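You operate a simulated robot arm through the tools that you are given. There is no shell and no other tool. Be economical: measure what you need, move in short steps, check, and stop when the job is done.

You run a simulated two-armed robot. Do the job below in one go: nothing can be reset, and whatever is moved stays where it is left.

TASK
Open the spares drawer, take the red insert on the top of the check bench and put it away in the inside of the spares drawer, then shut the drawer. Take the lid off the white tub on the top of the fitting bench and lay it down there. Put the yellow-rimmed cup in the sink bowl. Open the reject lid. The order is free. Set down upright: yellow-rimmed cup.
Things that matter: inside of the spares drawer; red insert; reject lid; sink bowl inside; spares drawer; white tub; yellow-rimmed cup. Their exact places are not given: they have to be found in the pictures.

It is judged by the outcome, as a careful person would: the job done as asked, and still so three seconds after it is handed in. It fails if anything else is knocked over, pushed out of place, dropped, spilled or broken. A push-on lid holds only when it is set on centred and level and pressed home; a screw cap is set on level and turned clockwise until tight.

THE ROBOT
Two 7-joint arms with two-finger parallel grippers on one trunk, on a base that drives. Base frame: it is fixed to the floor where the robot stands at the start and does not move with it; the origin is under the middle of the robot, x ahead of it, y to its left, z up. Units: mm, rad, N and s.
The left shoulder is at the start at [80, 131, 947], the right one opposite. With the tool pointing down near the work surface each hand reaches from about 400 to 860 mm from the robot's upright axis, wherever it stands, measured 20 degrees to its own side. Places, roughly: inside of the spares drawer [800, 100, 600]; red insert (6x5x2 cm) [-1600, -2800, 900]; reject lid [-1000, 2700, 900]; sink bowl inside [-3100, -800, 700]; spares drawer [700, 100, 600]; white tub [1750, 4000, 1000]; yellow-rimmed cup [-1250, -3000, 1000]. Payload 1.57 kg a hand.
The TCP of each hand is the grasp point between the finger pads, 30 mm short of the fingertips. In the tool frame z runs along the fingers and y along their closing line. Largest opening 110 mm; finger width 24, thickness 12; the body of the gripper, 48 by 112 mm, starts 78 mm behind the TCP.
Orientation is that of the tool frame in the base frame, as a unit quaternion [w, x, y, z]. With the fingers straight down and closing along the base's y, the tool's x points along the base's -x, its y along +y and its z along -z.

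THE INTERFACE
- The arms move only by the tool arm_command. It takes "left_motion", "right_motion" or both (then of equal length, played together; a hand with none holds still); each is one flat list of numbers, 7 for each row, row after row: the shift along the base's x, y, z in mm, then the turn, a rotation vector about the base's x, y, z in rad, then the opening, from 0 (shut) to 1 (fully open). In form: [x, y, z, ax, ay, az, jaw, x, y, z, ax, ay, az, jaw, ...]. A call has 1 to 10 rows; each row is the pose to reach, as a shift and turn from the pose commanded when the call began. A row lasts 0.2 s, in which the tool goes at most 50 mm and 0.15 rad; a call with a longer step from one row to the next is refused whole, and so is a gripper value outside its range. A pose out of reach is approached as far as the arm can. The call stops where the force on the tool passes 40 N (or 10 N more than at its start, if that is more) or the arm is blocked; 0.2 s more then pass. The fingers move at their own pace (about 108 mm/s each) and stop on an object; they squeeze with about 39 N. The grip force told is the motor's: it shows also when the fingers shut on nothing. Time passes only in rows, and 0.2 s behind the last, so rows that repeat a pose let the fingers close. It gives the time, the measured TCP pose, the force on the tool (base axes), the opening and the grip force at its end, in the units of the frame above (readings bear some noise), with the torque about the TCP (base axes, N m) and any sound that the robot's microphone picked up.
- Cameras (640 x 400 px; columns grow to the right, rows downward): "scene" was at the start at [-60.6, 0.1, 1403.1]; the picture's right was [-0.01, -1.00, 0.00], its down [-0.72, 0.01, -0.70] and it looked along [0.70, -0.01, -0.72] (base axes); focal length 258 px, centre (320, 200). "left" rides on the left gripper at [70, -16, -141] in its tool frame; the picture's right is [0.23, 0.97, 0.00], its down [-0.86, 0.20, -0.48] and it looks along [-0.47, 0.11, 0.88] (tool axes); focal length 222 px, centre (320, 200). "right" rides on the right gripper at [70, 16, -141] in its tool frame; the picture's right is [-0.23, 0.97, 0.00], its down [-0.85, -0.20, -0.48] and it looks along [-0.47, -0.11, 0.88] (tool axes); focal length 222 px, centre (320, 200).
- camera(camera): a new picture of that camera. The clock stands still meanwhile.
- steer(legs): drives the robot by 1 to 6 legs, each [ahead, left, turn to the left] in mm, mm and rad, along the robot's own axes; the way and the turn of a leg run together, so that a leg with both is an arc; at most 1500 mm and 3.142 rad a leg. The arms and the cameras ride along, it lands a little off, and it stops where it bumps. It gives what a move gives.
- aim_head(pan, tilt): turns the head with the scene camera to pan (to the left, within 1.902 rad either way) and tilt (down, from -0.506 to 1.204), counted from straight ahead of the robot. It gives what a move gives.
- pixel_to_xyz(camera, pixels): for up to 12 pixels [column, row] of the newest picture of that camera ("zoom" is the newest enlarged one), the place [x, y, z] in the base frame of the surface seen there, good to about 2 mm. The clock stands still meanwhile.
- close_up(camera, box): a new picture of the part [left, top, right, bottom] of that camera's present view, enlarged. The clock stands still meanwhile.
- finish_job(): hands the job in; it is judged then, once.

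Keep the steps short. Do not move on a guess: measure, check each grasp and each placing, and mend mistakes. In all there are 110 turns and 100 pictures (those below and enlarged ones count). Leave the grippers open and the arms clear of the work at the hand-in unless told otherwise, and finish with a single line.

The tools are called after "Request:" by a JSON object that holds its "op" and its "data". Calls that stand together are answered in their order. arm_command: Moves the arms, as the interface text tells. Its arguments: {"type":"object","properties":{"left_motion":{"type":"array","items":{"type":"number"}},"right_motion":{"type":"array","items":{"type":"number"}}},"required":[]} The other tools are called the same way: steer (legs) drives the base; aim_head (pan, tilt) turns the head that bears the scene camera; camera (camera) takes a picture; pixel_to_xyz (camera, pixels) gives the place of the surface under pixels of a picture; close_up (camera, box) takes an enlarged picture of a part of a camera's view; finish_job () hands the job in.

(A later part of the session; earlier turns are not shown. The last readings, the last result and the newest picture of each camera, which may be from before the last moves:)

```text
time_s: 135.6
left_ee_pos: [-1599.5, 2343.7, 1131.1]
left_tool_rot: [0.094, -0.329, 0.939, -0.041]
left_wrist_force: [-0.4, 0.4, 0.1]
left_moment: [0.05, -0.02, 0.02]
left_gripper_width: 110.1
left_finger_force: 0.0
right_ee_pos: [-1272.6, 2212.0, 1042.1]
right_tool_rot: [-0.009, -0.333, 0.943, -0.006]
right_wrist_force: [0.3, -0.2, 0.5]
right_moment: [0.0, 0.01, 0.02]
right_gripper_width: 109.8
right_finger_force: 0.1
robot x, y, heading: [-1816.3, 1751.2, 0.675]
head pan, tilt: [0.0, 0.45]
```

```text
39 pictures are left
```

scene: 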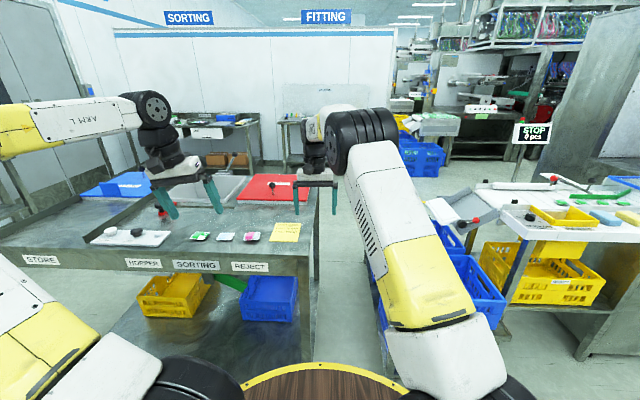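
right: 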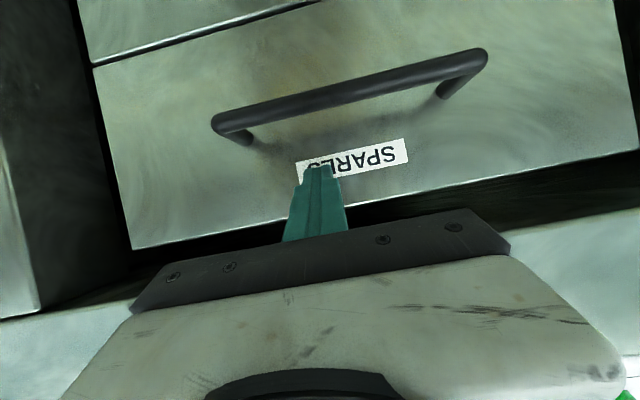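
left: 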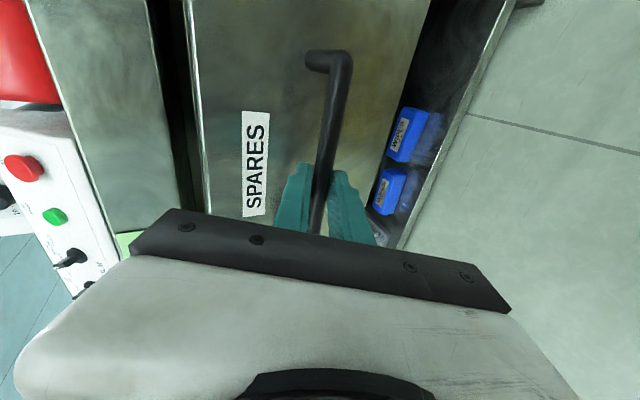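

Request:
{"op": "close_up", "data": {"camera": "scene", "box": [80, 150, 340, 290]}}

Request:
{"op": "pixel_to_xyz", "data": {"camera": "scene", "pixels": [[245, 176], [308, 176], [238, 199], [305, 200], [272, 182], [275, 190], [216, 190], [310, 255], [20, 245], [318, 200], [380, 300], [345, 240]]}}

```text
2.46 times, centred on (210, 220) of scene
```

zoom: 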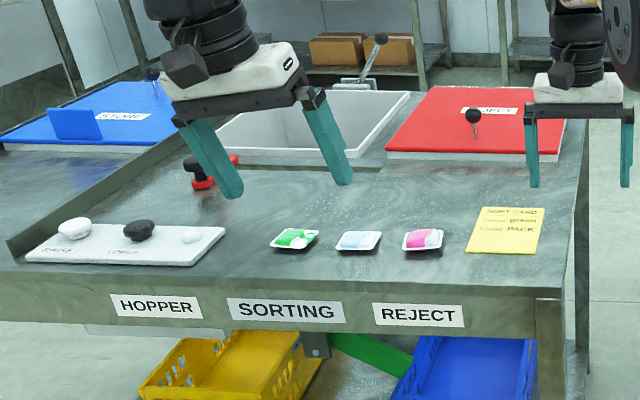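

```text
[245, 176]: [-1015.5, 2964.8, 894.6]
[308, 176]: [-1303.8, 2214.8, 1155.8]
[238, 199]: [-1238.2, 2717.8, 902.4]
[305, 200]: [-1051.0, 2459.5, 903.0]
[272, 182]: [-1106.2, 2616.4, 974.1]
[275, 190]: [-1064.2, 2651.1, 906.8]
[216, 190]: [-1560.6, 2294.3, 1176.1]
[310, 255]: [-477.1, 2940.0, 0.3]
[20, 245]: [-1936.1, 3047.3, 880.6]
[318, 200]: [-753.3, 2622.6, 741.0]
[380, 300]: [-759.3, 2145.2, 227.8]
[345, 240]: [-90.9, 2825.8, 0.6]
```

Request:
{"op": "pixel_to_xyz", "data": {"camera": "scene", "pixels": [[315, 366], [300, 380], [292, 264], [60, 255], [283, 259], [273, 186], [270, 176], [366, 330], [306, 345]]}}

Request:
{"op": "steer", "data": {"legs": [[250, 70, -0.031]]}}

Request:
{"op": "camera", "data": {"camera": "left"}}

Request:
{"op": "camera", "data": {"camera": "scene"}}

```text
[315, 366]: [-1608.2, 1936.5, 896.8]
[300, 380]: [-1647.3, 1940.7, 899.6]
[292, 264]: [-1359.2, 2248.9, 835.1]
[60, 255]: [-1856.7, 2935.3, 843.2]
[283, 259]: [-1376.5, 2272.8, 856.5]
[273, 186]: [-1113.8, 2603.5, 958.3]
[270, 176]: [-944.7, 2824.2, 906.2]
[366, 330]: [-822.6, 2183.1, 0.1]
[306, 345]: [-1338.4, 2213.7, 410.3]
```

```text
time_s: 137.4
left_ee_pos: [-1433.5, 2545.5, 1131.3]
left_tool_rot: [0.094, -0.317, 0.943, -0.041]
left_wrist_force: [0.4, 0.4, -0.6]
left_moment: [0.02, -0.01, -0.03]
left_gripper_width: 109.9
left_finger_force: 0.2
right_ee_pos: [-1109.6, 2405.0, 1041.1]
right_tool_rot: [-0.009, -0.321, 0.947, -0.006]
right_wrist_force: [-1.1, -0.1, 0.8]
right_moment: [-0.01, 0.0, -0.01]
right_gripper_width: 109.9
right_finger_force: 0.0
robot x, y, heading: [-1670.2, 1959.8, 0.647]
head pan, tilt: [0.0, 0.45]
```

```text
37 pictures are left
```

left: 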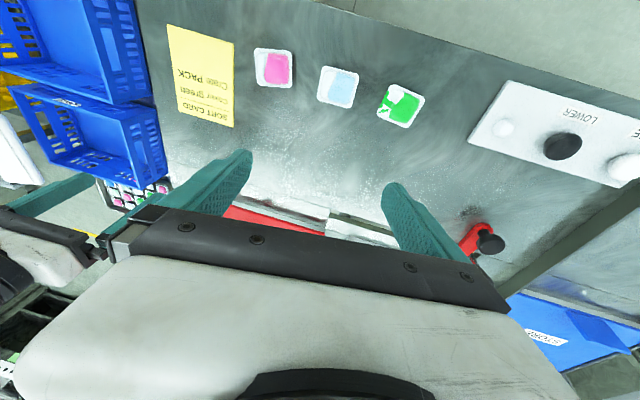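

```text
36 pictures are left
```

scene: 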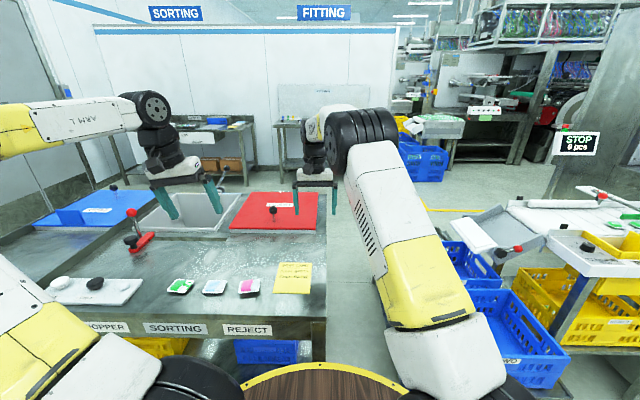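

Request:
{"op": "close_up", "data": {"camera": "scene", "box": [210, 160, 350, 250]}}

Request:
{"op": "pixel_to_xyz", "data": {"camera": "zoom", "pixels": [[283, 218], [283, 228], [285, 240], [286, 250], [100, 290], [180, 145], [400, 145], [500, 146], [500, 290], [300, 300], [300, 320]]}}

```text
4.44 times, centred on (280, 205) of scene
```

zoom: 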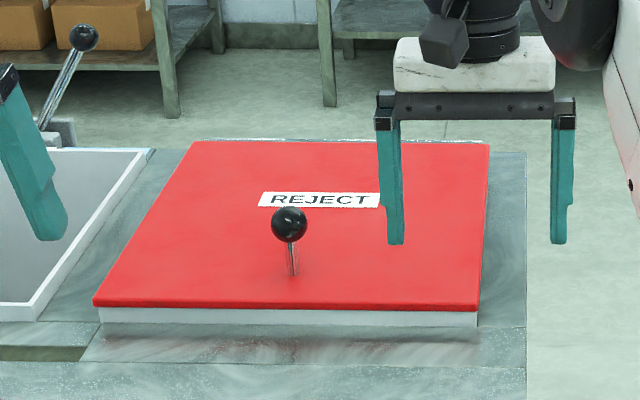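

```text
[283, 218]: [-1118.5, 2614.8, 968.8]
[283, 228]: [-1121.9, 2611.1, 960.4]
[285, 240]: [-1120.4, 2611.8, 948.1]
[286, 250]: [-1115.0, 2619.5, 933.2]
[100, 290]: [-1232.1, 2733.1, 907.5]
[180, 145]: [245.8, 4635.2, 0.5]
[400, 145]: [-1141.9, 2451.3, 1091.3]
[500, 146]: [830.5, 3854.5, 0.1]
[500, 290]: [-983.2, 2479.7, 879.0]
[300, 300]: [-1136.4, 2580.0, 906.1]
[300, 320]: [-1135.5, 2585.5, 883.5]
```

The reject lid's knob ball is at about (-1110,2620,960), 45 mm from the front edge, so it hinges at the back (u about 960). Its arc ends out of reach from this side, so I'll go round the bench's far end, which is also the way to the fitting bench.

Request:
{"op": "steer", "data": {"legs": [[-200, 0, 0], [0, 1450, 0]]}}

Request:
{"op": "aim_head", "data": {"pan": 0, "tilt": 0.4}}

Request:
{"op": "camera", "data": {"camera": "scene"}}

```text
time_s: 145.8
left_ee_pos: [-2451.4, 3582.0, 1131.1]
left_tool_rot: [0.093, -0.309, 0.945, -0.043]
left_wrist_force: [0.1, 1.0, 0.1]
left_moment: [0.02, 0.01, -0.02]
left_gripper_width: 110.1
left_finger_force: 0.0
right_ee_pos: [-2128.5, 3436.7, 1041.8]
right_tool_rot: [-0.009, -0.314, 0.949, -0.006]
right_wrist_force: [0.5, -0.4, -0.6]
right_moment: [0.01, -0.01, 0.02]
right_gripper_width: 109.9
right_finger_force: 0.2
robot x, y, heading: [-2692.7, 2998.2, 0.635]
head pan, tilt: [0.0, 0.45]
```

```text
time_s: 146.4
left_ee_pos: [-2451.3, 3581.7, 1130.8]
left_tool_rot: [0.092, -0.31, 0.945, -0.043]
left_wrist_force: [0.0, 0.3, -0.5]
left_moment: [-0.01, 0.02, -0.04]
left_gripper_width: 110.0
left_finger_force: 0.0
right_ee_pos: [-2129.2, 3436.8, 1041.1]
right_tool_rot: [-0.009, -0.314, 0.949, -0.006]
right_wrist_force: [-0.3, 0.5, -0.1]
right_moment: [0.0, 0.02, -0.01]
right_gripper_width: 109.7
right_finger_force: 0.1
robot x, y, heading: [-2691.5, 2998.9, 0.635]
head pan, tilt: [0.0, 0.4]
```

```text
34 pictures are left
```

scene: 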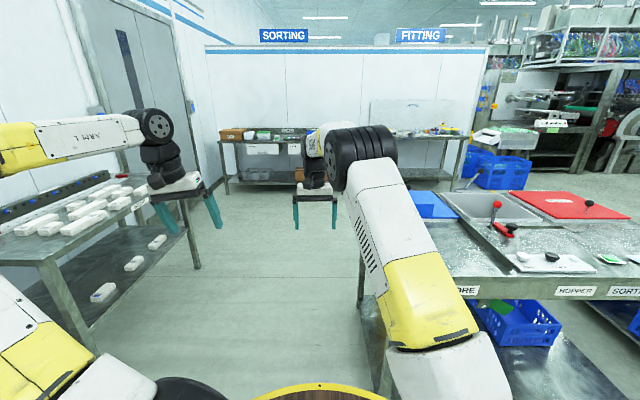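

Request:
{"op": "pixel_to_xyz", "data": {"camera": "scene", "pixels": [[45, 262], [187, 198], [196, 267], [360, 300], [250, 300], [280, 220], [440, 280], [412, 195], [240, 160], [350, 215], [470, 280]]}}

```text
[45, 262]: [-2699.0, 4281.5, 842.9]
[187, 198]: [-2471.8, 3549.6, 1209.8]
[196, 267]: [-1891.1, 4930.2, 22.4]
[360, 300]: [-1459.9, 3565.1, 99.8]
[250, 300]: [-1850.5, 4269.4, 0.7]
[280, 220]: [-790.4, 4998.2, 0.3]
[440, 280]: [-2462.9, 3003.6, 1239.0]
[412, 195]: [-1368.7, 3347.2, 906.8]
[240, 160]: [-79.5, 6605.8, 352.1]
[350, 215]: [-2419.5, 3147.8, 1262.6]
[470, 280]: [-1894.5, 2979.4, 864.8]
```

The passage between the benches is v 3750 to 5040. I'll centre in it, drive through, and turn round behind the sorting bench.

Request:
{"op": "steer", "data": {"legs": [[0, 376, 0.008], [1400, 0, 0], [450, 0, 0], [0, 0, 3.14]]}}

Request:
{"op": "aim_head", "data": {"pan": 0.7, "tilt": 0.4}}

Request:
{"op": "camera", "data": {"camera": "scene"}}

```text
time_s: 165.2
left_ee_pos: [-1661.9, 3880.9, 1131.9]
left_tool_rot: [-0.042, 0.944, 0.315, -0.093]
left_wrist_force: [-0.2, 1.0, -0.6]
left_moment: [0.01, -0.01, 0.02]
left_gripper_width: 110.0
left_finger_force: 0.0
right_ee_pos: [-1986.6, 4020.9, 1042.0]
right_tool_rot: [-0.006, 0.948, 0.319, 0.009]
right_wrist_force: [0.1, 0.1, -0.1]
right_moment: [0.0, -0.02, -0.02]
right_gripper_width: 110.1
right_finger_force: 0.0
robot x, y, heading: [-1426.7, 4460.8, -2.499]
head pan, tilt: [0.0, 0.4]
```

```text
time_s: 166.3
left_ee_pos: [-1661.3, 3880.2, 1131.6]
left_tool_rot: [-0.043, 0.943, 0.316, -0.094]
left_wrist_force: [0.2, -0.3, 1.0]
left_moment: [-0.01, 0.0, 0.02]
left_gripper_width: 109.8
left_finger_force: 0.1
right_ee_pos: [-1984.8, 4021.1, 1041.8]
right_tool_rot: [-0.006, 0.948, 0.319, 0.009]
right_wrist_force: [0.3, 0.0, -0.1]
right_moment: [-0.01, 0.01, 0.01]
right_gripper_width: 110.0
right_finger_force: 0.1
robot x, y, heading: [-1426.9, 4465.2, -2.493]
head pan, tilt: [0.7, 0.4]
```

```text
33 pictures are left
```

scene: 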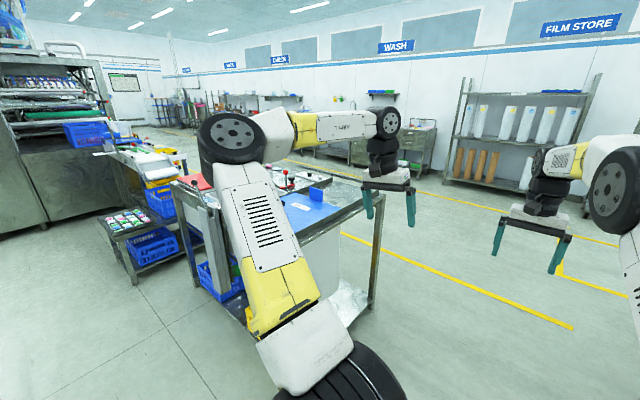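

Request:
{"op": "pixel_to_xyz", "data": {"camera": "scene", "pixels": [[135, 285], [100, 225], [175, 215], [195, 190], [205, 255], [225, 290], [290, 270], [185, 185]]}}

Request:
{"op": "steer", "data": {"legs": [[0, 1300, 0]]}}

Request:
{"op": "aim_head", "data": {"pan": 0.2, "tilt": 0.55}}

Request:
{"op": "camera", "data": {"camera": "scene"}}

```text
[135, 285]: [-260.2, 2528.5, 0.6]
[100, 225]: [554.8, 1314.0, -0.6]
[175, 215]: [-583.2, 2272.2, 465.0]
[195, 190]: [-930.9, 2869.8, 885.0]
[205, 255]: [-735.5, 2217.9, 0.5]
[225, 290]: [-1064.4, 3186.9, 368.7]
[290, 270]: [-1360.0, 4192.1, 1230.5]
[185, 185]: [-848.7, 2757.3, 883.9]
```

```text
time_s: 172.9
left_ee_pos: [-877.7, 2815.6, 1131.4]
left_tool_rot: [-0.044, 0.946, 0.308, -0.093]
left_wrist_force: [0.2, -0.1, -0.3]
left_moment: [-0.01, -0.02, -0.02]
left_gripper_width: 110.0
left_finger_force: 0.0
right_ee_pos: [-1199.5, 2961.3, 1041.9]
right_tool_rot: [-0.005, 0.95, 0.312, 0.009]
right_wrist_force: [0.3, 0.4, -0.8]
right_moment: [-0.01, 0.04, 0.01]
right_gripper_width: 110.2
right_finger_force: 0.1
robot x, y, heading: [-631.7, 3395.5, -2.511]
head pan, tilt: [0.7, 0.4]
```

```text
time_s: 173.9
left_ee_pos: [-877.8, 2814.5, 1129.6]
left_tool_rot: [-0.044, 0.946, 0.308, -0.093]
left_wrist_force: [0.3, 0.6, -0.1]
left_moment: [0.0, 0.01, 0.0]
left_gripper_width: 109.7
left_finger_force: 0.0
right_ee_pos: [-1198.8, 2960.7, 1042.1]
right_tool_rot: [-0.006, 0.95, 0.312, 0.009]
right_wrist_force: [0.8, 0.5, -0.3]
right_moment: [-0.02, -0.01, 0.0]
right_gripper_width: 110.2
right_finger_force: 0.0
robot x, y, heading: [-633.2, 3394.6, -2.506]
head pan, tilt: [0.201, 0.55]
```

```text
32 pictures are left
```

scene: 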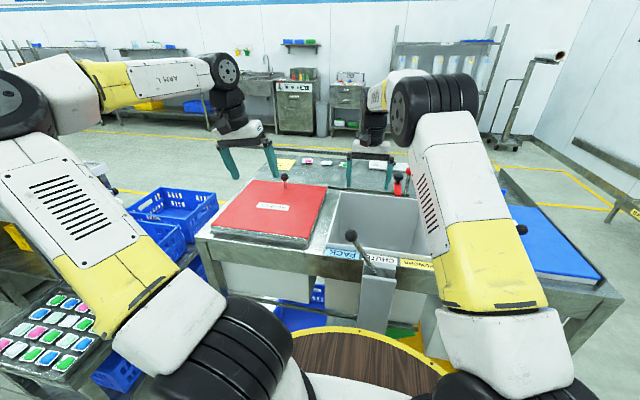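

Request:
{"op": "close_up", "data": {"camera": "scene", "box": [190, 150, 430, 300]}}

Request:
{"op": "pixel_to_xyz", "data": {"camera": "scene", "pixels": [[283, 177], [285, 185], [250, 182], [324, 187], [215, 228], [305, 238], [352, 236], [378, 278], [375, 300], [270, 244], [200, 240], [362, 345]]}}

```text
2.67 times, centred on (310, 225) of scene
```

zoom: 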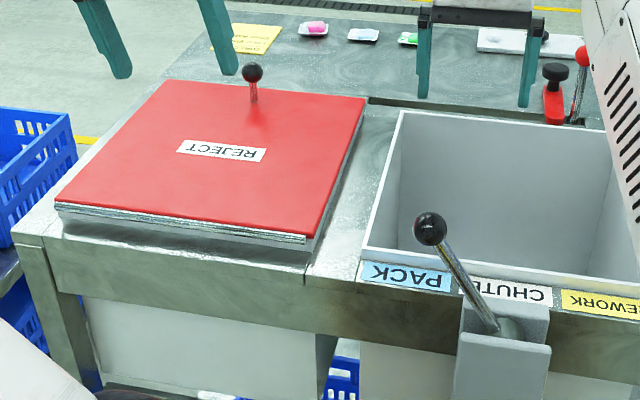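

```text
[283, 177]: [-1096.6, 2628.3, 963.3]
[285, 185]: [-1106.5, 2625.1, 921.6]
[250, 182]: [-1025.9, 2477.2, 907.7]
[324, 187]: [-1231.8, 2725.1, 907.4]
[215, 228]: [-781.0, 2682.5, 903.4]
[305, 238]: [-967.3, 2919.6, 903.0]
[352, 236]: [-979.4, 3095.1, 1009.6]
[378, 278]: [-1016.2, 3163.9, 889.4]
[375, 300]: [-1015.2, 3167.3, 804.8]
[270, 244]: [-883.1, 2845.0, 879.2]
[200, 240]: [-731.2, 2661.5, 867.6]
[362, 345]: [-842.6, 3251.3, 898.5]
```

The lid's hinge strip is at u 985 on this side, with the ball at u 688, v 2761, z 958. I'll move to u 1430, v 2900, clear of the chute lever, and level the left hand.

Request:
{"op": "steer", "data": {"legs": [[100, 196, 0.008]]}}

Request:
{"op": "arm_command", "data": {"left_motion": [0, 0, 0, -0.011, -0.102, 0, 1, 0, 0, 0, -0.022, -0.204, 0, 1]}}

Request:
{"op": "camera", "data": {"camera": "left"}}

```text
time_s: 175.6
left_ee_pos: [-835.9, 2594.3, 1130.3]
left_tool_rot: [-0.043, 0.944, 0.313, -0.092]
left_wrist_force: [-0.8, -0.4, 0.1]
left_moment: [0.02, 0.01, 0.02]
left_gripper_width: 109.8
left_finger_force: 0.1
right_ee_pos: [-1160.1, 2735.1, 1041.8]
right_tool_rot: [-0.006, 0.948, 0.317, 0.009]
right_wrist_force: [0.2, -0.1, -0.3]
right_moment: [-0.02, -0.04, -0.02]
right_gripper_width: 110.1
right_finger_force: 0.1
robot x, y, heading: [-597.0, 3175.0, -2.496]
head pan, tilt: [0.201, 0.55]
```

```text
time_s: 176.2
left_ee_pos: [-837.4, 2593.4, 1130.3]
left_tool_rot: [0.0, 0.949, 0.315, 0.0]
left_wrist_force: [0.6, -0.3, 0.2]
left_moment: [0.0, 0.06, -0.01]
left_gripper_width: 109.9
left_finger_force: 0.1
right_ee_pos: [-1158.8, 2735.3, 1041.2]
right_tool_rot: [-0.006, 0.949, 0.316, 0.009]
right_wrist_force: [0.6, -0.2, -0.7]
right_moment: [0.0, 0.04, 0.0]
right_gripper_width: 109.8
right_finger_force: 0.1
robot x, y, heading: [-597.6, 3175.3, -2.503]
head pan, tilt: [0.201, 0.55]
```

```text
30 pictures are left
```

left: 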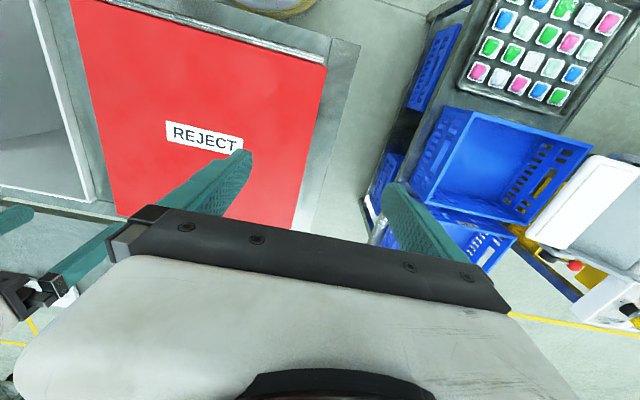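

I'll move the right hand aside and bring the left over the knob, then down around it.

Request:
{"op": "arm_command", "data": {"left_motion": [-46, 4.5, -12, 0, 0, 0, 1, -92, 9, -24, 0, 0, 0, 1, -138, 13.5, -36, 0, 0, 0, 1, -184, 18, -48, 0, 0, 0, 1, -230, 23, -60, 0, 0, 0, 1, -271, 27, -70, 0, 0, 0, 1], "right_motion": [-2, 36, 15, 0, 0, 0, 1, -4, 72, 30, 0, 0, 0, 1, -6, 108, 45, 0, 0, 0, 1, -8, 144, 60, 0, 0, 0, 1, -10, 180, 60, 0, 0, 0, 1, -10, 180, 60, 0, 0, 0, 1]}}

Request:
{"op": "camera", "data": {"camera": "left"}}

```text
time_s: 177.6
left_ee_pos: [-1108.9, 2619.9, 1061.1]
left_tool_rot: [-0.002, 0.949, 0.315, -0.001]
left_wrist_force: [-0.3, -0.9, 1.7]
left_moment: [0.02, 0.07, 0.03]
left_gripper_width: 110.0
left_finger_force: 0.0
right_ee_pos: [-1168.7, 2917.8, 1102.3]
right_tool_rot: [-0.006, 0.949, 0.316, 0.008]
right_wrist_force: [-0.3, -0.1, -0.4]
right_moment: [0.0, 0.06, -0.07]
right_gripper_width: 110.0
right_finger_force: 0.0
robot x, y, heading: [-599.7, 3175.6, -2.505]
head pan, tilt: [0.201, 0.55]
```

```text
29 pictures are left
```

left: 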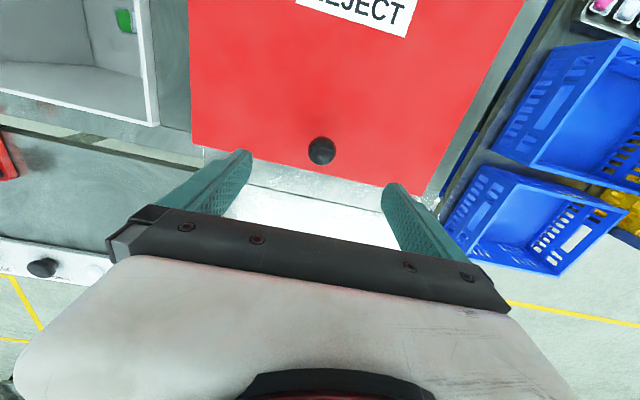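

The ball at (321,151) is in line with the grasp point. Descend and close.

Request:
{"op": "arm_command", "data": {"left_motion": [0, 0, -45, 0, 0, 0, 1, 0, 0, -85, 0, 0, 0, 1, 0, 0, -104, 0, 0, 0, 1, 0, 0, -104, 0, 0, 0, 0.5, 0, 0, -104, 0, 0, 0, 0.1, 0, 0, -104, 0, 0, 0, 0.1]}}

Request:
{"op": "camera", "data": {"camera": "left"}}

```text
time_s: 178.9
left_ee_pos: [-1105.2, 2620.1, 956.7]
left_tool_rot: [0.001, 0.949, 0.316, -0.001]
left_wrist_force: [8.4, -9.1, -1.3]
left_moment: [-0.21, 0.21, 0.15]
left_gripper_width: 32.6
left_finger_force: 40.7
right_ee_pos: [-1168.7, 2917.3, 1101.7]
right_tool_rot: [-0.006, 0.949, 0.316, 0.009]
right_wrist_force: [-0.3, -0.5, 1.2]
right_moment: [0.04, -0.03, 0.01]
right_gripper_width: 110.0
right_finger_force: 0.1
robot x, y, heading: [-598.9, 3170.6, -2.497]
head pan, tilt: [0.201, 0.55]
```

```text
28 pictures are left
```

left: 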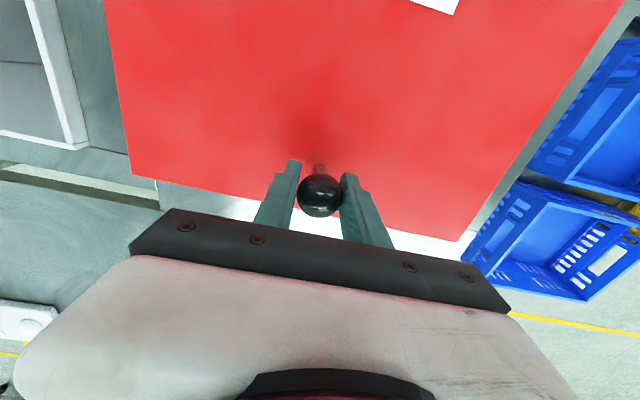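

The knob is held. Lift along the hinge arc, first to about 37°.

Request:
{"op": "arm_command", "data": {"left_motion": [4, 3, 19, 0, 0, 0, 0.1, 8.4, 6.3, 38, 0, 0, 0, 0.1, 20.7, 15.5, 74.3, 0, 0, 0, 0.1, 36.7, 27.5, 108.2, 0, 0, 0, 0.1, 56.1, 42.1, 139.4, 0, 0, 0, 0.1, 78.5, 58.9, 167.1, 0, 0, 0, 0.1]}}

Request:
{"op": "camera", "data": {"camera": "scene"}}

```text
time_s: 180.3
left_ee_pos: [-1032.3, 2688.1, 1125.8]
left_tool_rot: [-0.003, 0.951, 0.309, -0.001]
left_wrist_force: [-1.0, 0.9, 0.2]
left_moment: [-0.11, -0.03, -0.01]
left_gripper_width: 10.6
left_finger_force: 0.1
right_ee_pos: [-1171.7, 2918.8, 1101.9]
right_tool_rot: [-0.006, 0.949, 0.315, 0.009]
right_wrist_force: [-0.3, 0.7, -0.5]
right_moment: [-0.04, -0.06, -0.03]
right_gripper_width: 110.0
right_finger_force: 0.0
robot x, y, heading: [-597.5, 3177.9, -2.5]
head pan, tilt: [0.201, 0.55]
```

```text
27 pictures are left
```

scene: 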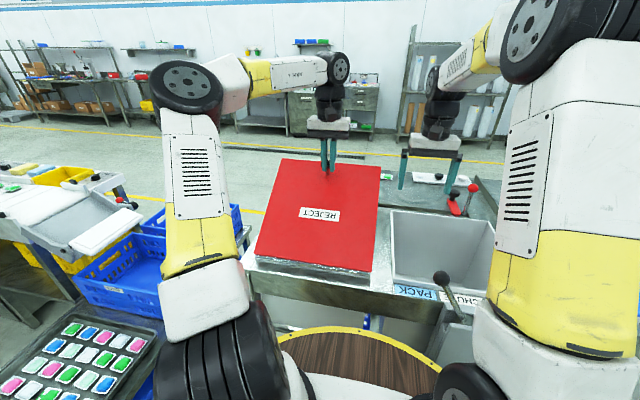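

The fingers slipped off the ball near the end, but the lid seems to be up. I'll measure its tilt and look with the left camera.

Request:
{"op": "pixel_to_xyz", "data": {"camera": "scene", "pixels": [[285, 165], [375, 170], [320, 215], [320, 250], [325, 170], [270, 258]]}}

Request:
{"op": "camera", "data": {"camera": "left"}}

```text
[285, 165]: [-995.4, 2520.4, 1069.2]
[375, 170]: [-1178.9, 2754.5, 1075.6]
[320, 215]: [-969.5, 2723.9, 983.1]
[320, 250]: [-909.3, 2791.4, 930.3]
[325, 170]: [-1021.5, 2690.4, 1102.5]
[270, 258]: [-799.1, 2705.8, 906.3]
```

```text
26 pictures are left
```

left: 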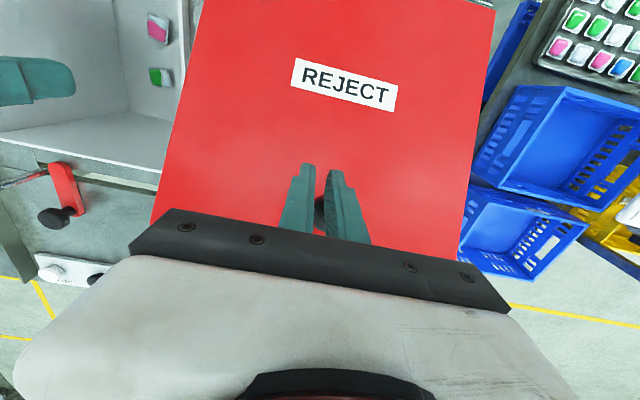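

The lid holds itself at about 32°, so the hinge is stiff. Instead of regripping I'll hook the closed fingers behind its raised edge and draw it over: up, across beyond the edge, then down.

Request:
{"op": "arm_command", "data": {"left_motion": [0, 0, 50, 0, 0, 0, 0.1, 0, 0, 98, 0, 0, 0, 0, -40, -30, 105, 0, 0, 0, 0, -80, -60, 105, 0, 0, 0, 0, -118, -88, 105, 0, 0, 0, 0, -118, -88, 60, 0, 0, 0, 0, -118, -88, 15, 0, 0, 0, 0, -118, -88, -30, 0, 0, 0, 0, -118, -88, -62, 0, 0, 0, 0]}}

Request:
{"op": "camera", "data": {"camera": "scene"}}

```text
refused: row 3 steps farther than a row can; nothing moved
```

```text
25 pictures are left
```

scene: 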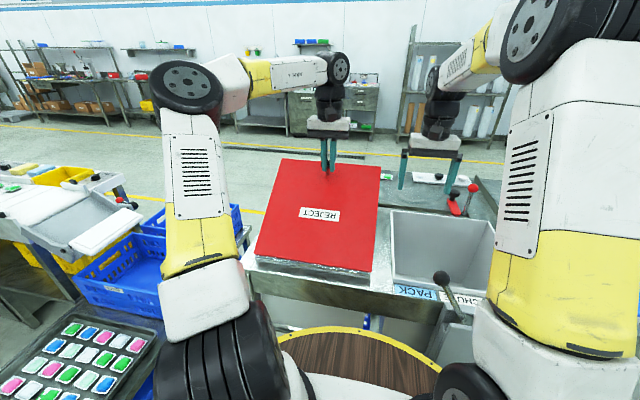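

One step was over 50 mm; corrected.

Request:
{"op": "arm_command", "data": {"left_motion": [0, 0, 50, 0, 0, 0, 0.1, 0, 0, 98, 0, 0, 0, 0, -38, -28, 103, 0, 0, 0, 0, -77, -57, 103, 0, 0, 0, 0, -116, -86, 103, 0, 0, 0, 0, -118, -88, 60, 0, 0, 0, 0, -118, -88, 15, 0, 0, 0, 0, -118, -88, -30, 0, 0, 0, 0, -118, -88, -62, 0, 0, 0, 0]}}

Request:
{"op": "camera", "data": {"camera": "scene"}}

```text
time_s: 182.3
left_ee_pos: [-1149.3, 2592.2, 1060.1]
left_tool_rot: [-0.001, 0.949, 0.314, 0.0]
left_wrist_force: [-0.2, -0.5, 0.4]
left_moment: [-0.01, 0.0, 0.01]
left_gripper_width: 0.1
left_finger_force: 20.8
left hand out of reach, approached as far as the arm can: row 4, 5, 6, 7, 8
right_ee_pos: [-1170.5, 2917.6, 1101.3]
right_tool_rot: [-0.006, 0.948, 0.317, 0.008]
right_wrist_force: [1.1, 0.6, 0.3]
right_moment: [-0.03, 0.01, -0.01]
right_gripper_width: 110.1
right_finger_force: 0.1
robot x, y, heading: [-598.4, 3176.5, -2.499]
head pan, tilt: [0.201, 0.55]
```

```text
24 pictures are left
```

scene: 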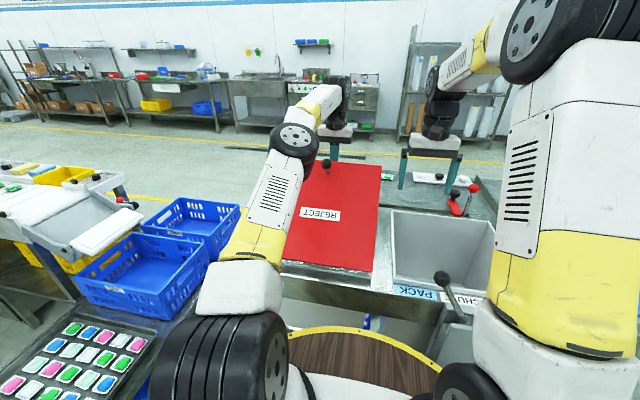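

The fingers hang behind the lid's raised edge. Draw toward the robot along the arc, to about 57° first.

Request:
{"op": "arm_command", "data": {"left_motion": [19, 14.4, 3, 0, 0, 0, 0, 38.4, 28.8, 5, 0, 0, 0, 0, 48, 36, 25, 0, 0, 0, 0, 58.4, 43.8, 44, 0, 0, 0, 0, 76.5, 57.4, 68, 0, 0, 0, 0, 96, 72, 90, 0, 0, 0, 0, 117, 88, 108, 0, 0, 0, 0]}}

Request:
{"op": "camera", "data": {"camera": "scene"}}

```text
time_s: 183.1
left_ee_pos: [-1110.7, 2619.9, 1076.0]
left_tool_rot: [0.0, 0.949, 0.316, -0.01]
left_wrist_force: [-4.9, -3.6, 3.3]
left_moment: [0.06, -0.18, -0.1]
left_gripper_width: 0.1
left_finger_force: 21.4
right_ee_pos: [-1170.1, 2917.8, 1102.2]
right_tool_rot: [-0.006, 0.949, 0.315, 0.009]
right_wrist_force: [0.2, 0.5, 0.2]
right_moment: [0.02, -0.01, -0.03]
right_gripper_width: 109.9
right_finger_force: 0.1
robot x, y, heading: [-603.8, 3176.9, -2.5]
head pan, tilt: [0.201, 0.55]
stopped in row 3 (left hand): the force on the tool passed its limit at 44 N (the readings are from after the stop); the commanded pose is now the measured one
```

```text
23 pictures are left
```

scene: 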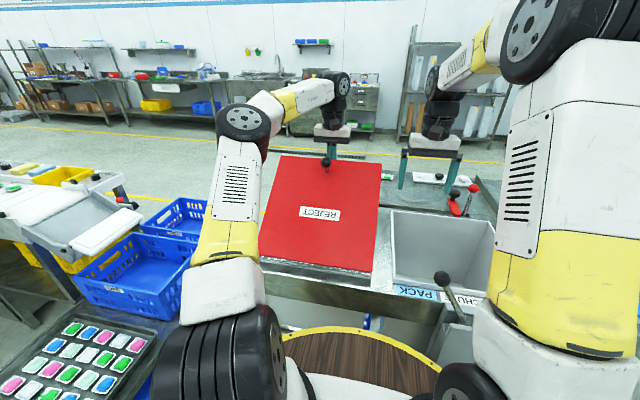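

Contact made, but the step was too brisk. Continue with small steps along the arc.

Request:
{"op": "arm_command", "data": {"left_motion": [3, 2.2, 6, 0, 0, 0, 0, 7, 5.2, 14, 0, 0, 0, 0, 12, 9, 22, 0, 0, 0, 0, 18, 13.5, 30, 0, 0, 0, 0, 24, 18, 38, 0, 0, 0, 0, 31, 23, 46, 0, 0, 0, 0, 38, 28.5, 54, 0, 0, 0, 0, 46, 34.5, 62, 0, 0, 0, 0, 54, 40.5, 70, 0, 0, 0, 0, 62, 46.5, 78, 0, 0, 0, 0]}}

Request:
{"op": "camera", "data": {"camera": "scene"}}

```text
time_s: 185.2
left_ee_pos: [-1047.8, 2667.5, 1153.4]
left_tool_rot: [0.0, 0.949, 0.316, -0.008]
left_wrist_force: [-5.0, -2.5, 4.1]
left_moment: [0.03, -0.21, -0.09]
left_gripper_width: 0.0
left_finger_force: 21.4
right_ee_pos: [-1170.1, 2917.9, 1101.5]
right_tool_rot: [-0.006, 0.948, 0.317, 0.008]
right_wrist_force: [-0.4, -0.1, 0.1]
right_moment: [0.02, -0.02, -0.03]
right_gripper_width: 110.0
right_finger_force: 0.0
robot x, y, heading: [-596.2, 3172.4, -2.499]
head pan, tilt: [0.201, 0.55]
```

```text
22 pictures are left
```

scene: 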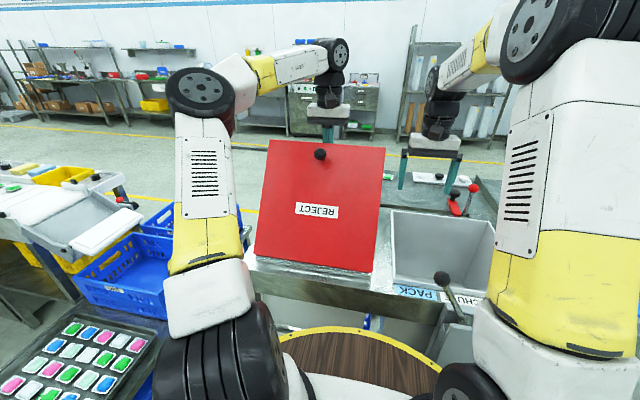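

It rises smoothly with about 7 N. Continue the arc.

Request:
{"op": "arm_command", "data": {"left_motion": [11.2, 8.4, 10, 0, 0, 0, 0, 22.4, 16.8, 19, 0, 0, 0, 0, 34.4, 25.8, 27, 0, 0, 0, 0, 46.4, 34.8, 36, 0, 0, 0, 0, 58.4, 43.8, 42, 0, 0, 0, 0, 69.6, 52.2, 48, 0, 0, 0, 0, 81.6, 61.2, 54, 0, 0, 0, 0, 93.6, 70.2, 58, 0, 0, 0, 0, 104.8, 78.6, 61, 0, 0, 0, 0, 116, 87, 64, 0, 0, 0, 0]}}

Request:
{"op": "camera", "data": {"camera": "scene"}}

```text
time_s: 187.4
left_ee_pos: [-932.9, 2754.5, 1217.4]
left_tool_rot: [0.001, 0.949, 0.316, -0.009]
left_wrist_force: [-1.3, -1.3, 0.7]
left_moment: [0.03, -0.01, -0.02]
left_gripper_width: 0.1
left_finger_force: 21.0
right_ee_pos: [-1170.2, 2918.0, 1101.3]
right_tool_rot: [-0.005, 0.948, 0.317, 0.01]
right_wrist_force: [0.3, 0.4, -0.2]
right_moment: [0.02, -0.04, 0.03]
right_gripper_width: 110.0
right_finger_force: 0.1
robot x, y, heading: [-598.6, 3174.8, -2.501]
head pan, tilt: [0.201, 0.55]
```

```text
21 pictures are left
```

scene: 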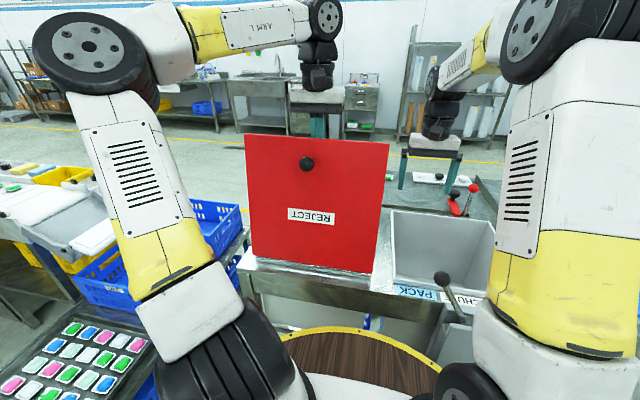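

About 80° now. Continue past upright, about 100 mm more.

Request:
{"op": "arm_command", "data": {"left_motion": [11.2, 8.4, 3, 0, 0, 0, 0, 22.4, 16.8, 4, 0, 0, 0, 0, 34.4, 25.8, 4, 0, 0, 0, 0, 46.4, 34.8, 3, 0, 0, 0, 0, 57.6, 43.2, 2, 0, 0, 0, 0, 68.8, 51.6, 0, 0, 0, 0, 0, 80, 60, -2, 0, 0, 0, 0]}}

Request:
{"op": "camera", "data": {"camera": "scene"}}

Request:
{"op": "pixel_to_xyz", "data": {"camera": "scene", "pixels": [[270, 135], [270, 160], [270, 250], [350, 140], [350, 250], [307, 160]]}}

```text
time_s: 189.1
left_ee_pos: [-859.4, 2807.8, 1217.4]
left_tool_rot: [0.0, 0.948, 0.319, -0.018]
left_wrist_force: [-7.9, -4.6, 0.6]
left_moment: [-0.29, 0.16, 0.01]
left_gripper_width: 0.1
left_finger_force: 21.5
right_ee_pos: [-1170.8, 2917.6, 1101.8]
right_tool_rot: [-0.005, 0.949, 0.316, 0.01]
right_wrist_force: [-0.3, 0.7, -0.7]
right_moment: [-0.01, -0.02, 0.05]
right_gripper_width: 110.4
right_finger_force: 0.0
robot x, y, heading: [-597.8, 3171.7, -2.506]
head pan, tilt: [0.201, 0.55]
stopped in row 7 (left hand): the force on the tool passed its limit at 51 N (the readings are from after the stop); the commanded pose is now the measured one
```

```text
20 pictures are left
```

scene: 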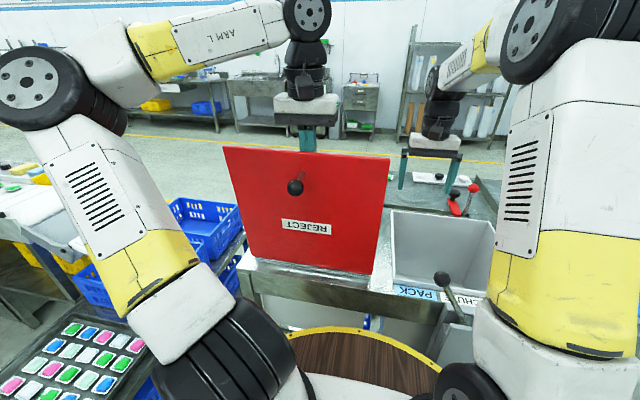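

```text
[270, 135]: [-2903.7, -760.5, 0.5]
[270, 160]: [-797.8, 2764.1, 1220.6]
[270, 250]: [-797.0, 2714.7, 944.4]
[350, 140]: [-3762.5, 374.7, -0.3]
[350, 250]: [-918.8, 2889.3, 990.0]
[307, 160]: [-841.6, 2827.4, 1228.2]
```

The lid is past upright (about 96°) against its stop. I'll ease the fingers off it, rise over the edge, and check that it stays.

Request:
{"op": "arm_command", "data": {"left_motion": [-12, -9, 0, 0, 0, 0, 0, -24, -18, 0, 0, 0, 0, 0, -24, -18, 45, 0, 0, 0, 0, -24, -18, 90, 0, 0, 0, 0, -24, -18, 135, 0, 0, 0, 0, -24, -18, 150, 0, 0, 0, 0]}}

Request:
{"op": "steer", "data": {"legs": [[-450, 0, 0]]}}

Request:
{"op": "camera", "data": {"camera": "scene"}}

```text
time_s: 190.5
left_ee_pos: [-881.8, 2790.6, 1368.0]
left_tool_rot: [0.0, 0.948, 0.318, -0.017]
left_wrist_force: [-0.6, -0.5, 0.5]
left_moment: [0.04, -0.02, -0.02]
left_gripper_width: 0.2
left_finger_force: 21.7
right_ee_pos: [-1170.6, 2918.1, 1102.2]
right_tool_rot: [-0.005, 0.949, 0.316, 0.009]
right_wrist_force: [0.5, -0.3, 0.5]
right_moment: [0.02, 0.0, 0.04]
right_gripper_width: 110.0
right_finger_force: 0.1
robot x, y, heading: [-596.5, 3174.8, -2.505]
head pan, tilt: [0.201, 0.55]
```

```text
time_s: 193.2
left_ee_pos: [-520.0, 3060.6, 1367.9]
left_tool_rot: [0.0, 0.949, 0.316, -0.017]
left_wrist_force: [0.2, 0.1, -0.7]
left_moment: [-0.01, 0.01, 0.01]
left_gripper_width: 0.0
left_finger_force: 21.7
right_ee_pos: [-809.2, 3188.9, 1102.2]
right_tool_rot: [-0.006, 0.95, 0.313, 0.01]
right_wrist_force: [-0.9, 0.6, 0.8]
right_moment: [0.0, -0.02, 0.0]
right_gripper_width: 110.2
right_finger_force: 0.1
robot x, y, heading: [-237.8, 3445.4, -2.504]
head pan, tilt: [0.201, 0.55]
```

```text
19 pictures are left
```

scene: 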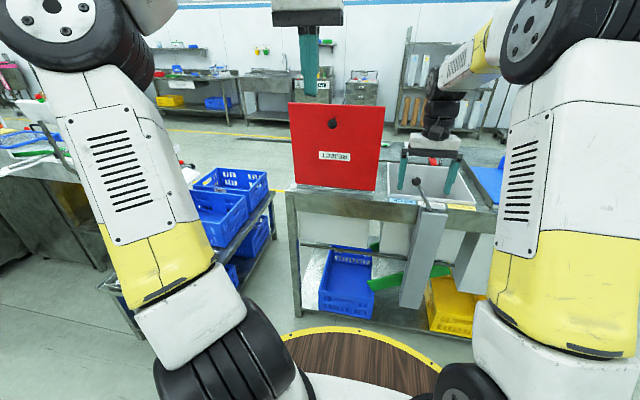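

The lid stays open. Turn round to face the fitting bench and look.

Request:
{"op": "steer", "data": {"legs": [[-250, 0, 0], [0, 0, 3.14]]}}

Request:
{"op": "aim_head", "data": {"pan": -0.3, "tilt": 0.3}}

Request:
{"op": "camera", "data": {"camera": "scene"}}

```text
time_s: 202.2
left_ee_pos: [267.4, 3960.1, 1368.2]
left_tool_rot: [0.017, -0.294, 0.956, 0.001]
left_wrist_force: [-0.2, 0.0, 0.4]
left_moment: [-0.03, 0.0, -0.01]
left_gripper_width: 0.2
left_finger_force: 21.2
right_ee_pos: [550.4, 3819.7, 1101.0]
right_tool_rot: [-0.009, -0.291, 0.957, -0.005]
right_wrist_force: [-0.6, -0.5, -0.2]
right_moment: [-0.01, -0.01, -0.03]
right_gripper_width: 110.1
right_finger_force: 0.1
robot x, y, heading: [-32.7, 3593.5, 0.586]
head pan, tilt: [0.201, 0.55]
```

```text
time_s: 203.2
left_ee_pos: [268.6, 3960.3, 1368.1]
left_tool_rot: [0.017, -0.294, 0.956, 0.001]
left_wrist_force: [0.2, -0.1, 0.6]
left_moment: [-0.04, 0.0, 0.0]
left_gripper_width: 0.0
left_finger_force: 21.5
right_ee_pos: [551.1, 3819.3, 1102.8]
right_tool_rot: [-0.008, -0.292, 0.956, -0.006]
right_wrist_force: [-0.7, -0.3, 0.5]
right_moment: [0.02, -0.02, 0.01]
right_gripper_width: 110.3
right_finger_force: 0.0
robot x, y, heading: [-35.4, 3596.0, 0.587]
head pan, tilt: [-0.3, 0.3]
```

```text
18 pictures are left
```

scene: 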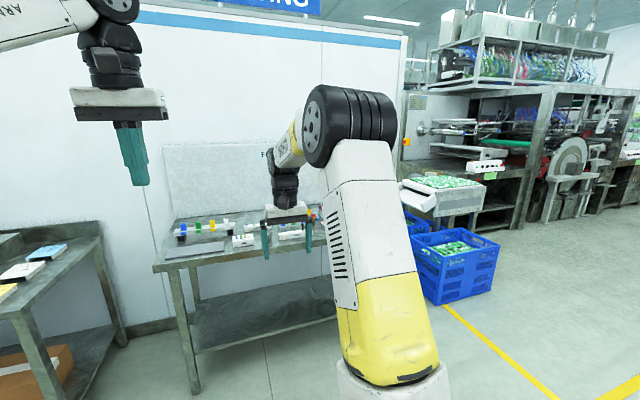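

Request:
{"op": "pixel_to_xyz", "data": {"camera": "scene", "pixels": [[153, 268], [240, 262], [195, 390], [100, 240], [185, 225], [245, 240], [300, 232], [415, 290], [420, 195], [318, 215]]}}

Request:
{"op": "close_up", "data": {"camera": "scene", "box": [140, 190, 340, 300]}}

```text
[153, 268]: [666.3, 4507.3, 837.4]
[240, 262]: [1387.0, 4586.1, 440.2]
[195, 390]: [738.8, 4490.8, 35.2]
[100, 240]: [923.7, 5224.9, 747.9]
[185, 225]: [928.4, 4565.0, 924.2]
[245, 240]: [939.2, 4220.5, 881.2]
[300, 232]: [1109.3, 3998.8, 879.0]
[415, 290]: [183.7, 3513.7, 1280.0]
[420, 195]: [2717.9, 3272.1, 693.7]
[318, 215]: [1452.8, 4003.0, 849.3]
```

```text
3.20 times, centred on (240, 245) of scene
```

zoom: 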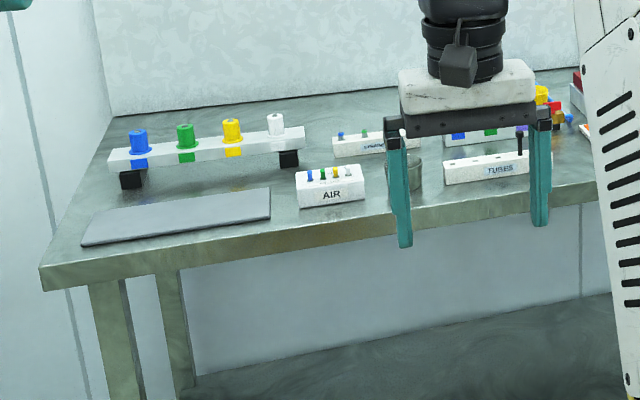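

The fitting bench's front edge is at u 3237 from v 3206 rightward; the tub should be further right. Straighten and drive nearer.

Request:
{"op": "steer", "data": {"legs": [[0, 0, 0.057], [450, -600, 0]]}}

Request:
{"op": "aim_head", "data": {"pan": 0, "tilt": 0.4}}

Request:
{"op": "camera", "data": {"camera": "scene"}}

```text
time_s: 207.7
left_ee_pos: [972.7, 3752.3, 1367.8]
left_tool_rot: [0.017, -0.317, 0.948, 0.001]
left_wrist_force: [-0.8, -0.6, -0.7]
left_moment: [0.02, 0.02, 0.01]
left_gripper_width: 0.0
left_finger_force: 21.0
right_ee_pos: [1261.7, 3623.9, 1101.9]
right_tool_rot: [-0.009, -0.314, 0.949, -0.006]
right_wrist_force: [0.3, -0.2, -0.3]
right_moment: [0.01, -0.02, -0.02]
right_gripper_width: 109.9
right_finger_force: 0.0
robot x, y, heading: [689.7, 3370.3, 0.641]
head pan, tilt: [-0.3, 0.3]
```

```text
time_s: 208.5
left_ee_pos: [973.5, 3752.3, 1368.5]
left_tool_rot: [0.017, -0.315, 0.949, 0.001]
left_wrist_force: [-0.1, 0.0, -1.0]
left_moment: [-0.03, 0.0, -0.01]
left_gripper_width: 0.2
left_finger_force: 20.7
right_ee_pos: [1262.4, 3625.2, 1101.8]
right_tool_rot: [-0.008, -0.314, 0.949, -0.006]
right_wrist_force: [-0.3, 0.3, -0.4]
right_moment: [0.02, 0.05, 0.02]
right_gripper_width: 110.0
right_finger_force: 0.0
robot x, y, heading: [688.0, 3374.1, 0.638]
head pan, tilt: [0.0, 0.4]
```

```text
16 pictures are left
```

scene: 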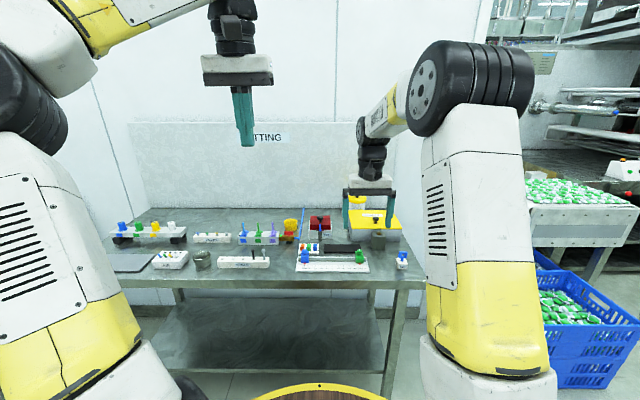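

Request:
{"op": "close_up", "data": {"camera": "scene", "box": [180, 180, 430, 290]}}

```text
2.56 times, centred on (305, 235) of scene
```

zoom: 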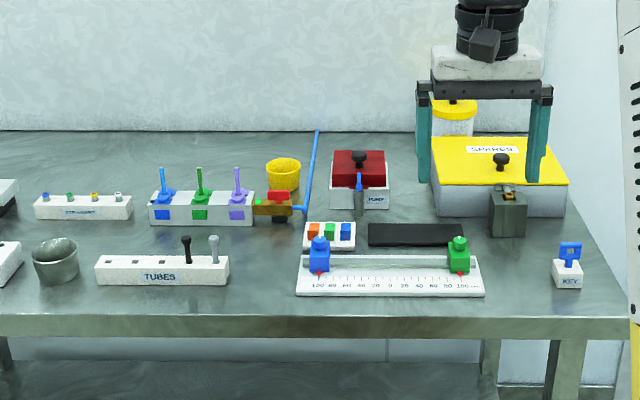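

Request:
{"op": "pixel_to_xyz", "data": {"camera": "zoom", "pixels": [[455, 108], [445, 125], [470, 108], [492, 149], [500, 160], [450, 175], [455, 195], [540, 175], [430, 290], [505, 215], [460, 145]]}}

```text
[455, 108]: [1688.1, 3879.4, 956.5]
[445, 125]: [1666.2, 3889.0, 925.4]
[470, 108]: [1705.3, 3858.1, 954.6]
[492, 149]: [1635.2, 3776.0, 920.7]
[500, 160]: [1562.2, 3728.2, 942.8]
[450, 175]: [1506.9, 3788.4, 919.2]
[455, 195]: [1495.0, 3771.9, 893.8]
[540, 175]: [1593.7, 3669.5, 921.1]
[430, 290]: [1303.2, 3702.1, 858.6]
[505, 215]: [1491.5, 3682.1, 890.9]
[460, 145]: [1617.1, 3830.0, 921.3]
```

A round white tub with a yellow lid stands behind the SPARES box, top near (1700,3880,957). I'll drive 335 mm in and view it with the right hand camera.

Request:
{"op": "steer", "data": {"legs": [[335, 0, 0]]}}

Request:
{"op": "camera", "data": {"camera": "right"}}

```text
time_s: 210.7
left_ee_pos: [1240.7, 3948.8, 1367.2]
left_tool_rot: [0.017, -0.316, 0.949, 0.002]
left_wrist_force: [-0.2, 0.6, 0.3]
left_moment: [0.0, 0.03, 0.01]
left_gripper_width: 0.0
left_finger_force: 21.2
right_ee_pos: [1530.9, 3821.8, 1102.4]
right_tool_rot: [-0.009, -0.314, 0.949, -0.006]
right_wrist_force: [0.5, 0.3, -0.3]
right_moment: [0.0, 0.0, -0.01]
right_gripper_width: 110.0
right_finger_force: 0.0
robot x, y, heading: [957.1, 3567.6, 0.634]
head pan, tilt: [0.0, 0.4]
```

```text
14 pictures are left
```

right: 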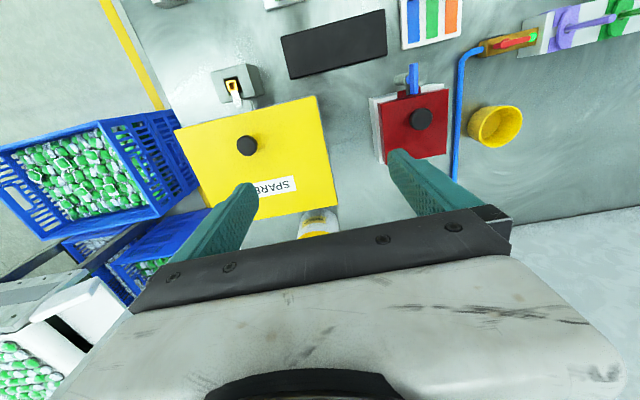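

Move the right hand over the tub at the same height and look.

Request:
{"op": "arm_command", "data": {"right_motion": [33, 7, 5, 0, 0, 0, 1, 66, 14, 10, 0, 0, 0, 1, 98, 21, 10, 0, 0, 0, 1, 129, 28, 10, 0, 0, 0, 1]}}

Request:
{"op": "camera", "data": {"camera": "right"}}

```text
time_s: 211.7
left_ee_pos: [1240.1, 3949.7, 1367.9]
left_tool_rot: [0.017, -0.317, 0.948, 0.001]
left_wrist_force: [-0.9, -0.3, 0.2]
left_moment: [0.04, -0.06, 0.0]
left_gripper_width: 0.1
left_finger_force: 21.0
right_ee_pos: [1657.6, 3849.4, 1112.9]
right_tool_rot: [-0.009, -0.314, 0.949, -0.006]
right_wrist_force: [-0.3, -1.5, 0.5]
right_moment: [0.01, 0.0, -0.01]
right_gripper_width: 110.0
right_finger_force: 0.1
robot x, y, heading: [956.4, 3566.4, 0.638]
head pan, tilt: [0.0, 0.4]
```

```text
13 pictures are left
```

right: 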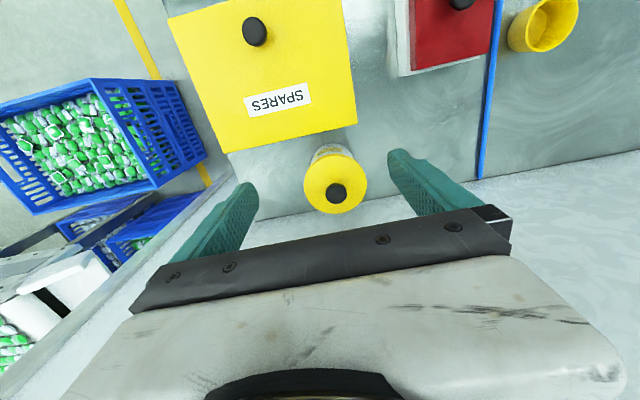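

Request:
{"op": "close_up", "data": {"camera": "right", "box": [280, 120, 400, 230]}}

Request:
{"op": "pixel_to_xyz", "data": {"camera": "right", "pixels": [[305, 182], [366, 186], [336, 193], [332, 158], [325, 213], [330, 150], [336, 172], [420, 100], [450, 150], [330, 137], [390, 215]]}}

```text
3.64 times, centred on (340, 175) of right
```

zoom: 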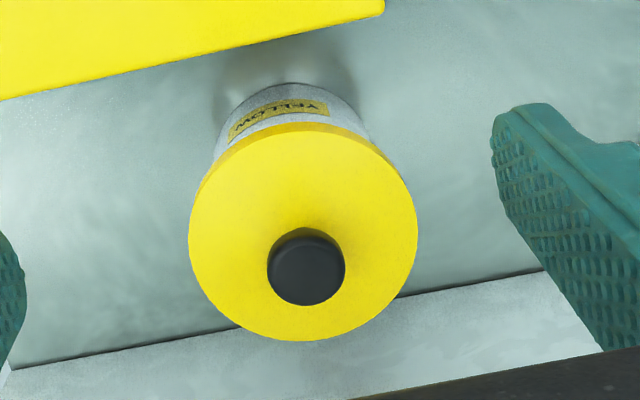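

```text
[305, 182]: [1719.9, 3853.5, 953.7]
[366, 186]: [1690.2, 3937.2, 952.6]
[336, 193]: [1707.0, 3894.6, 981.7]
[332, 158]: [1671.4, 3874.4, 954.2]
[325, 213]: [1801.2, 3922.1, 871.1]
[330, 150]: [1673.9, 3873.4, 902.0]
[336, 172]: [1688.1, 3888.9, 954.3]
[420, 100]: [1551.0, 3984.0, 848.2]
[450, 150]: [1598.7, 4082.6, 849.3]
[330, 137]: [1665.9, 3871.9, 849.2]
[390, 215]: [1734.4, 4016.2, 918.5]
```

The tub (marked YELLOW) has its lid top at z 954 and a knob at (1707,3895,982), about 29 mm wide. I'll lower the fingertips to just above the lid around the knob and close.

Request:
{"op": "arm_command", "data": {"right_motion": [25, 23, -20, 0, 0, 0, 0.8, 49.4, 45.2, -45, 0, 0, 0, 0.7, 49.4, 45.2, -85, 0, 0, 0, 0.7, 49.4, 45.2, -115, 0, 0, 0, 0.7, 49.4, 45.2, -125, 0, 0, 0, 0.7, 49.4, 45.2, -125, 0, 0, 0, 0.1, 49.4, 45.2, -125, 0, 0, 0, 0.1, 49.4, 45.2, -125, 0, 0, 0, 0.1]}}

Request:
{"op": "camera", "data": {"camera": "right"}}

```text
time_s: 213.5
left_ee_pos: [1241.6, 3950.0, 1368.3]
left_tool_rot: [0.017, -0.317, 0.948, 0.001]
left_wrist_force: [0.1, -0.1, 0.4]
left_moment: [-0.01, 0.0, 0.02]
left_gripper_width: 0.0
left_finger_force: 20.8
right_ee_pos: [1708.6, 3896.0, 986.7]
right_tool_rot: [-0.008, -0.314, 0.949, -0.005]
right_wrist_force: [-0.7, 0.5, -1.1]
right_moment: [-0.01, -0.02, 0.01]
right_gripper_width: 25.9
right_finger_force: 37.2
right hand out of reach, approached as far as the arm can: row 2
robot x, y, heading: [957.7, 3569.7, 0.636]
head pan, tilt: [0.0, 0.4]
```

```text
11 pictures are left
```

right: 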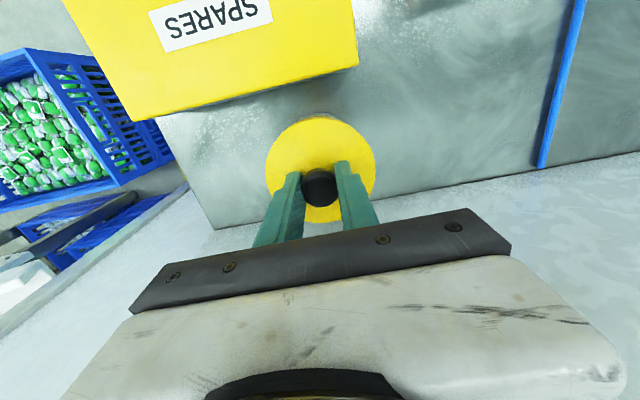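

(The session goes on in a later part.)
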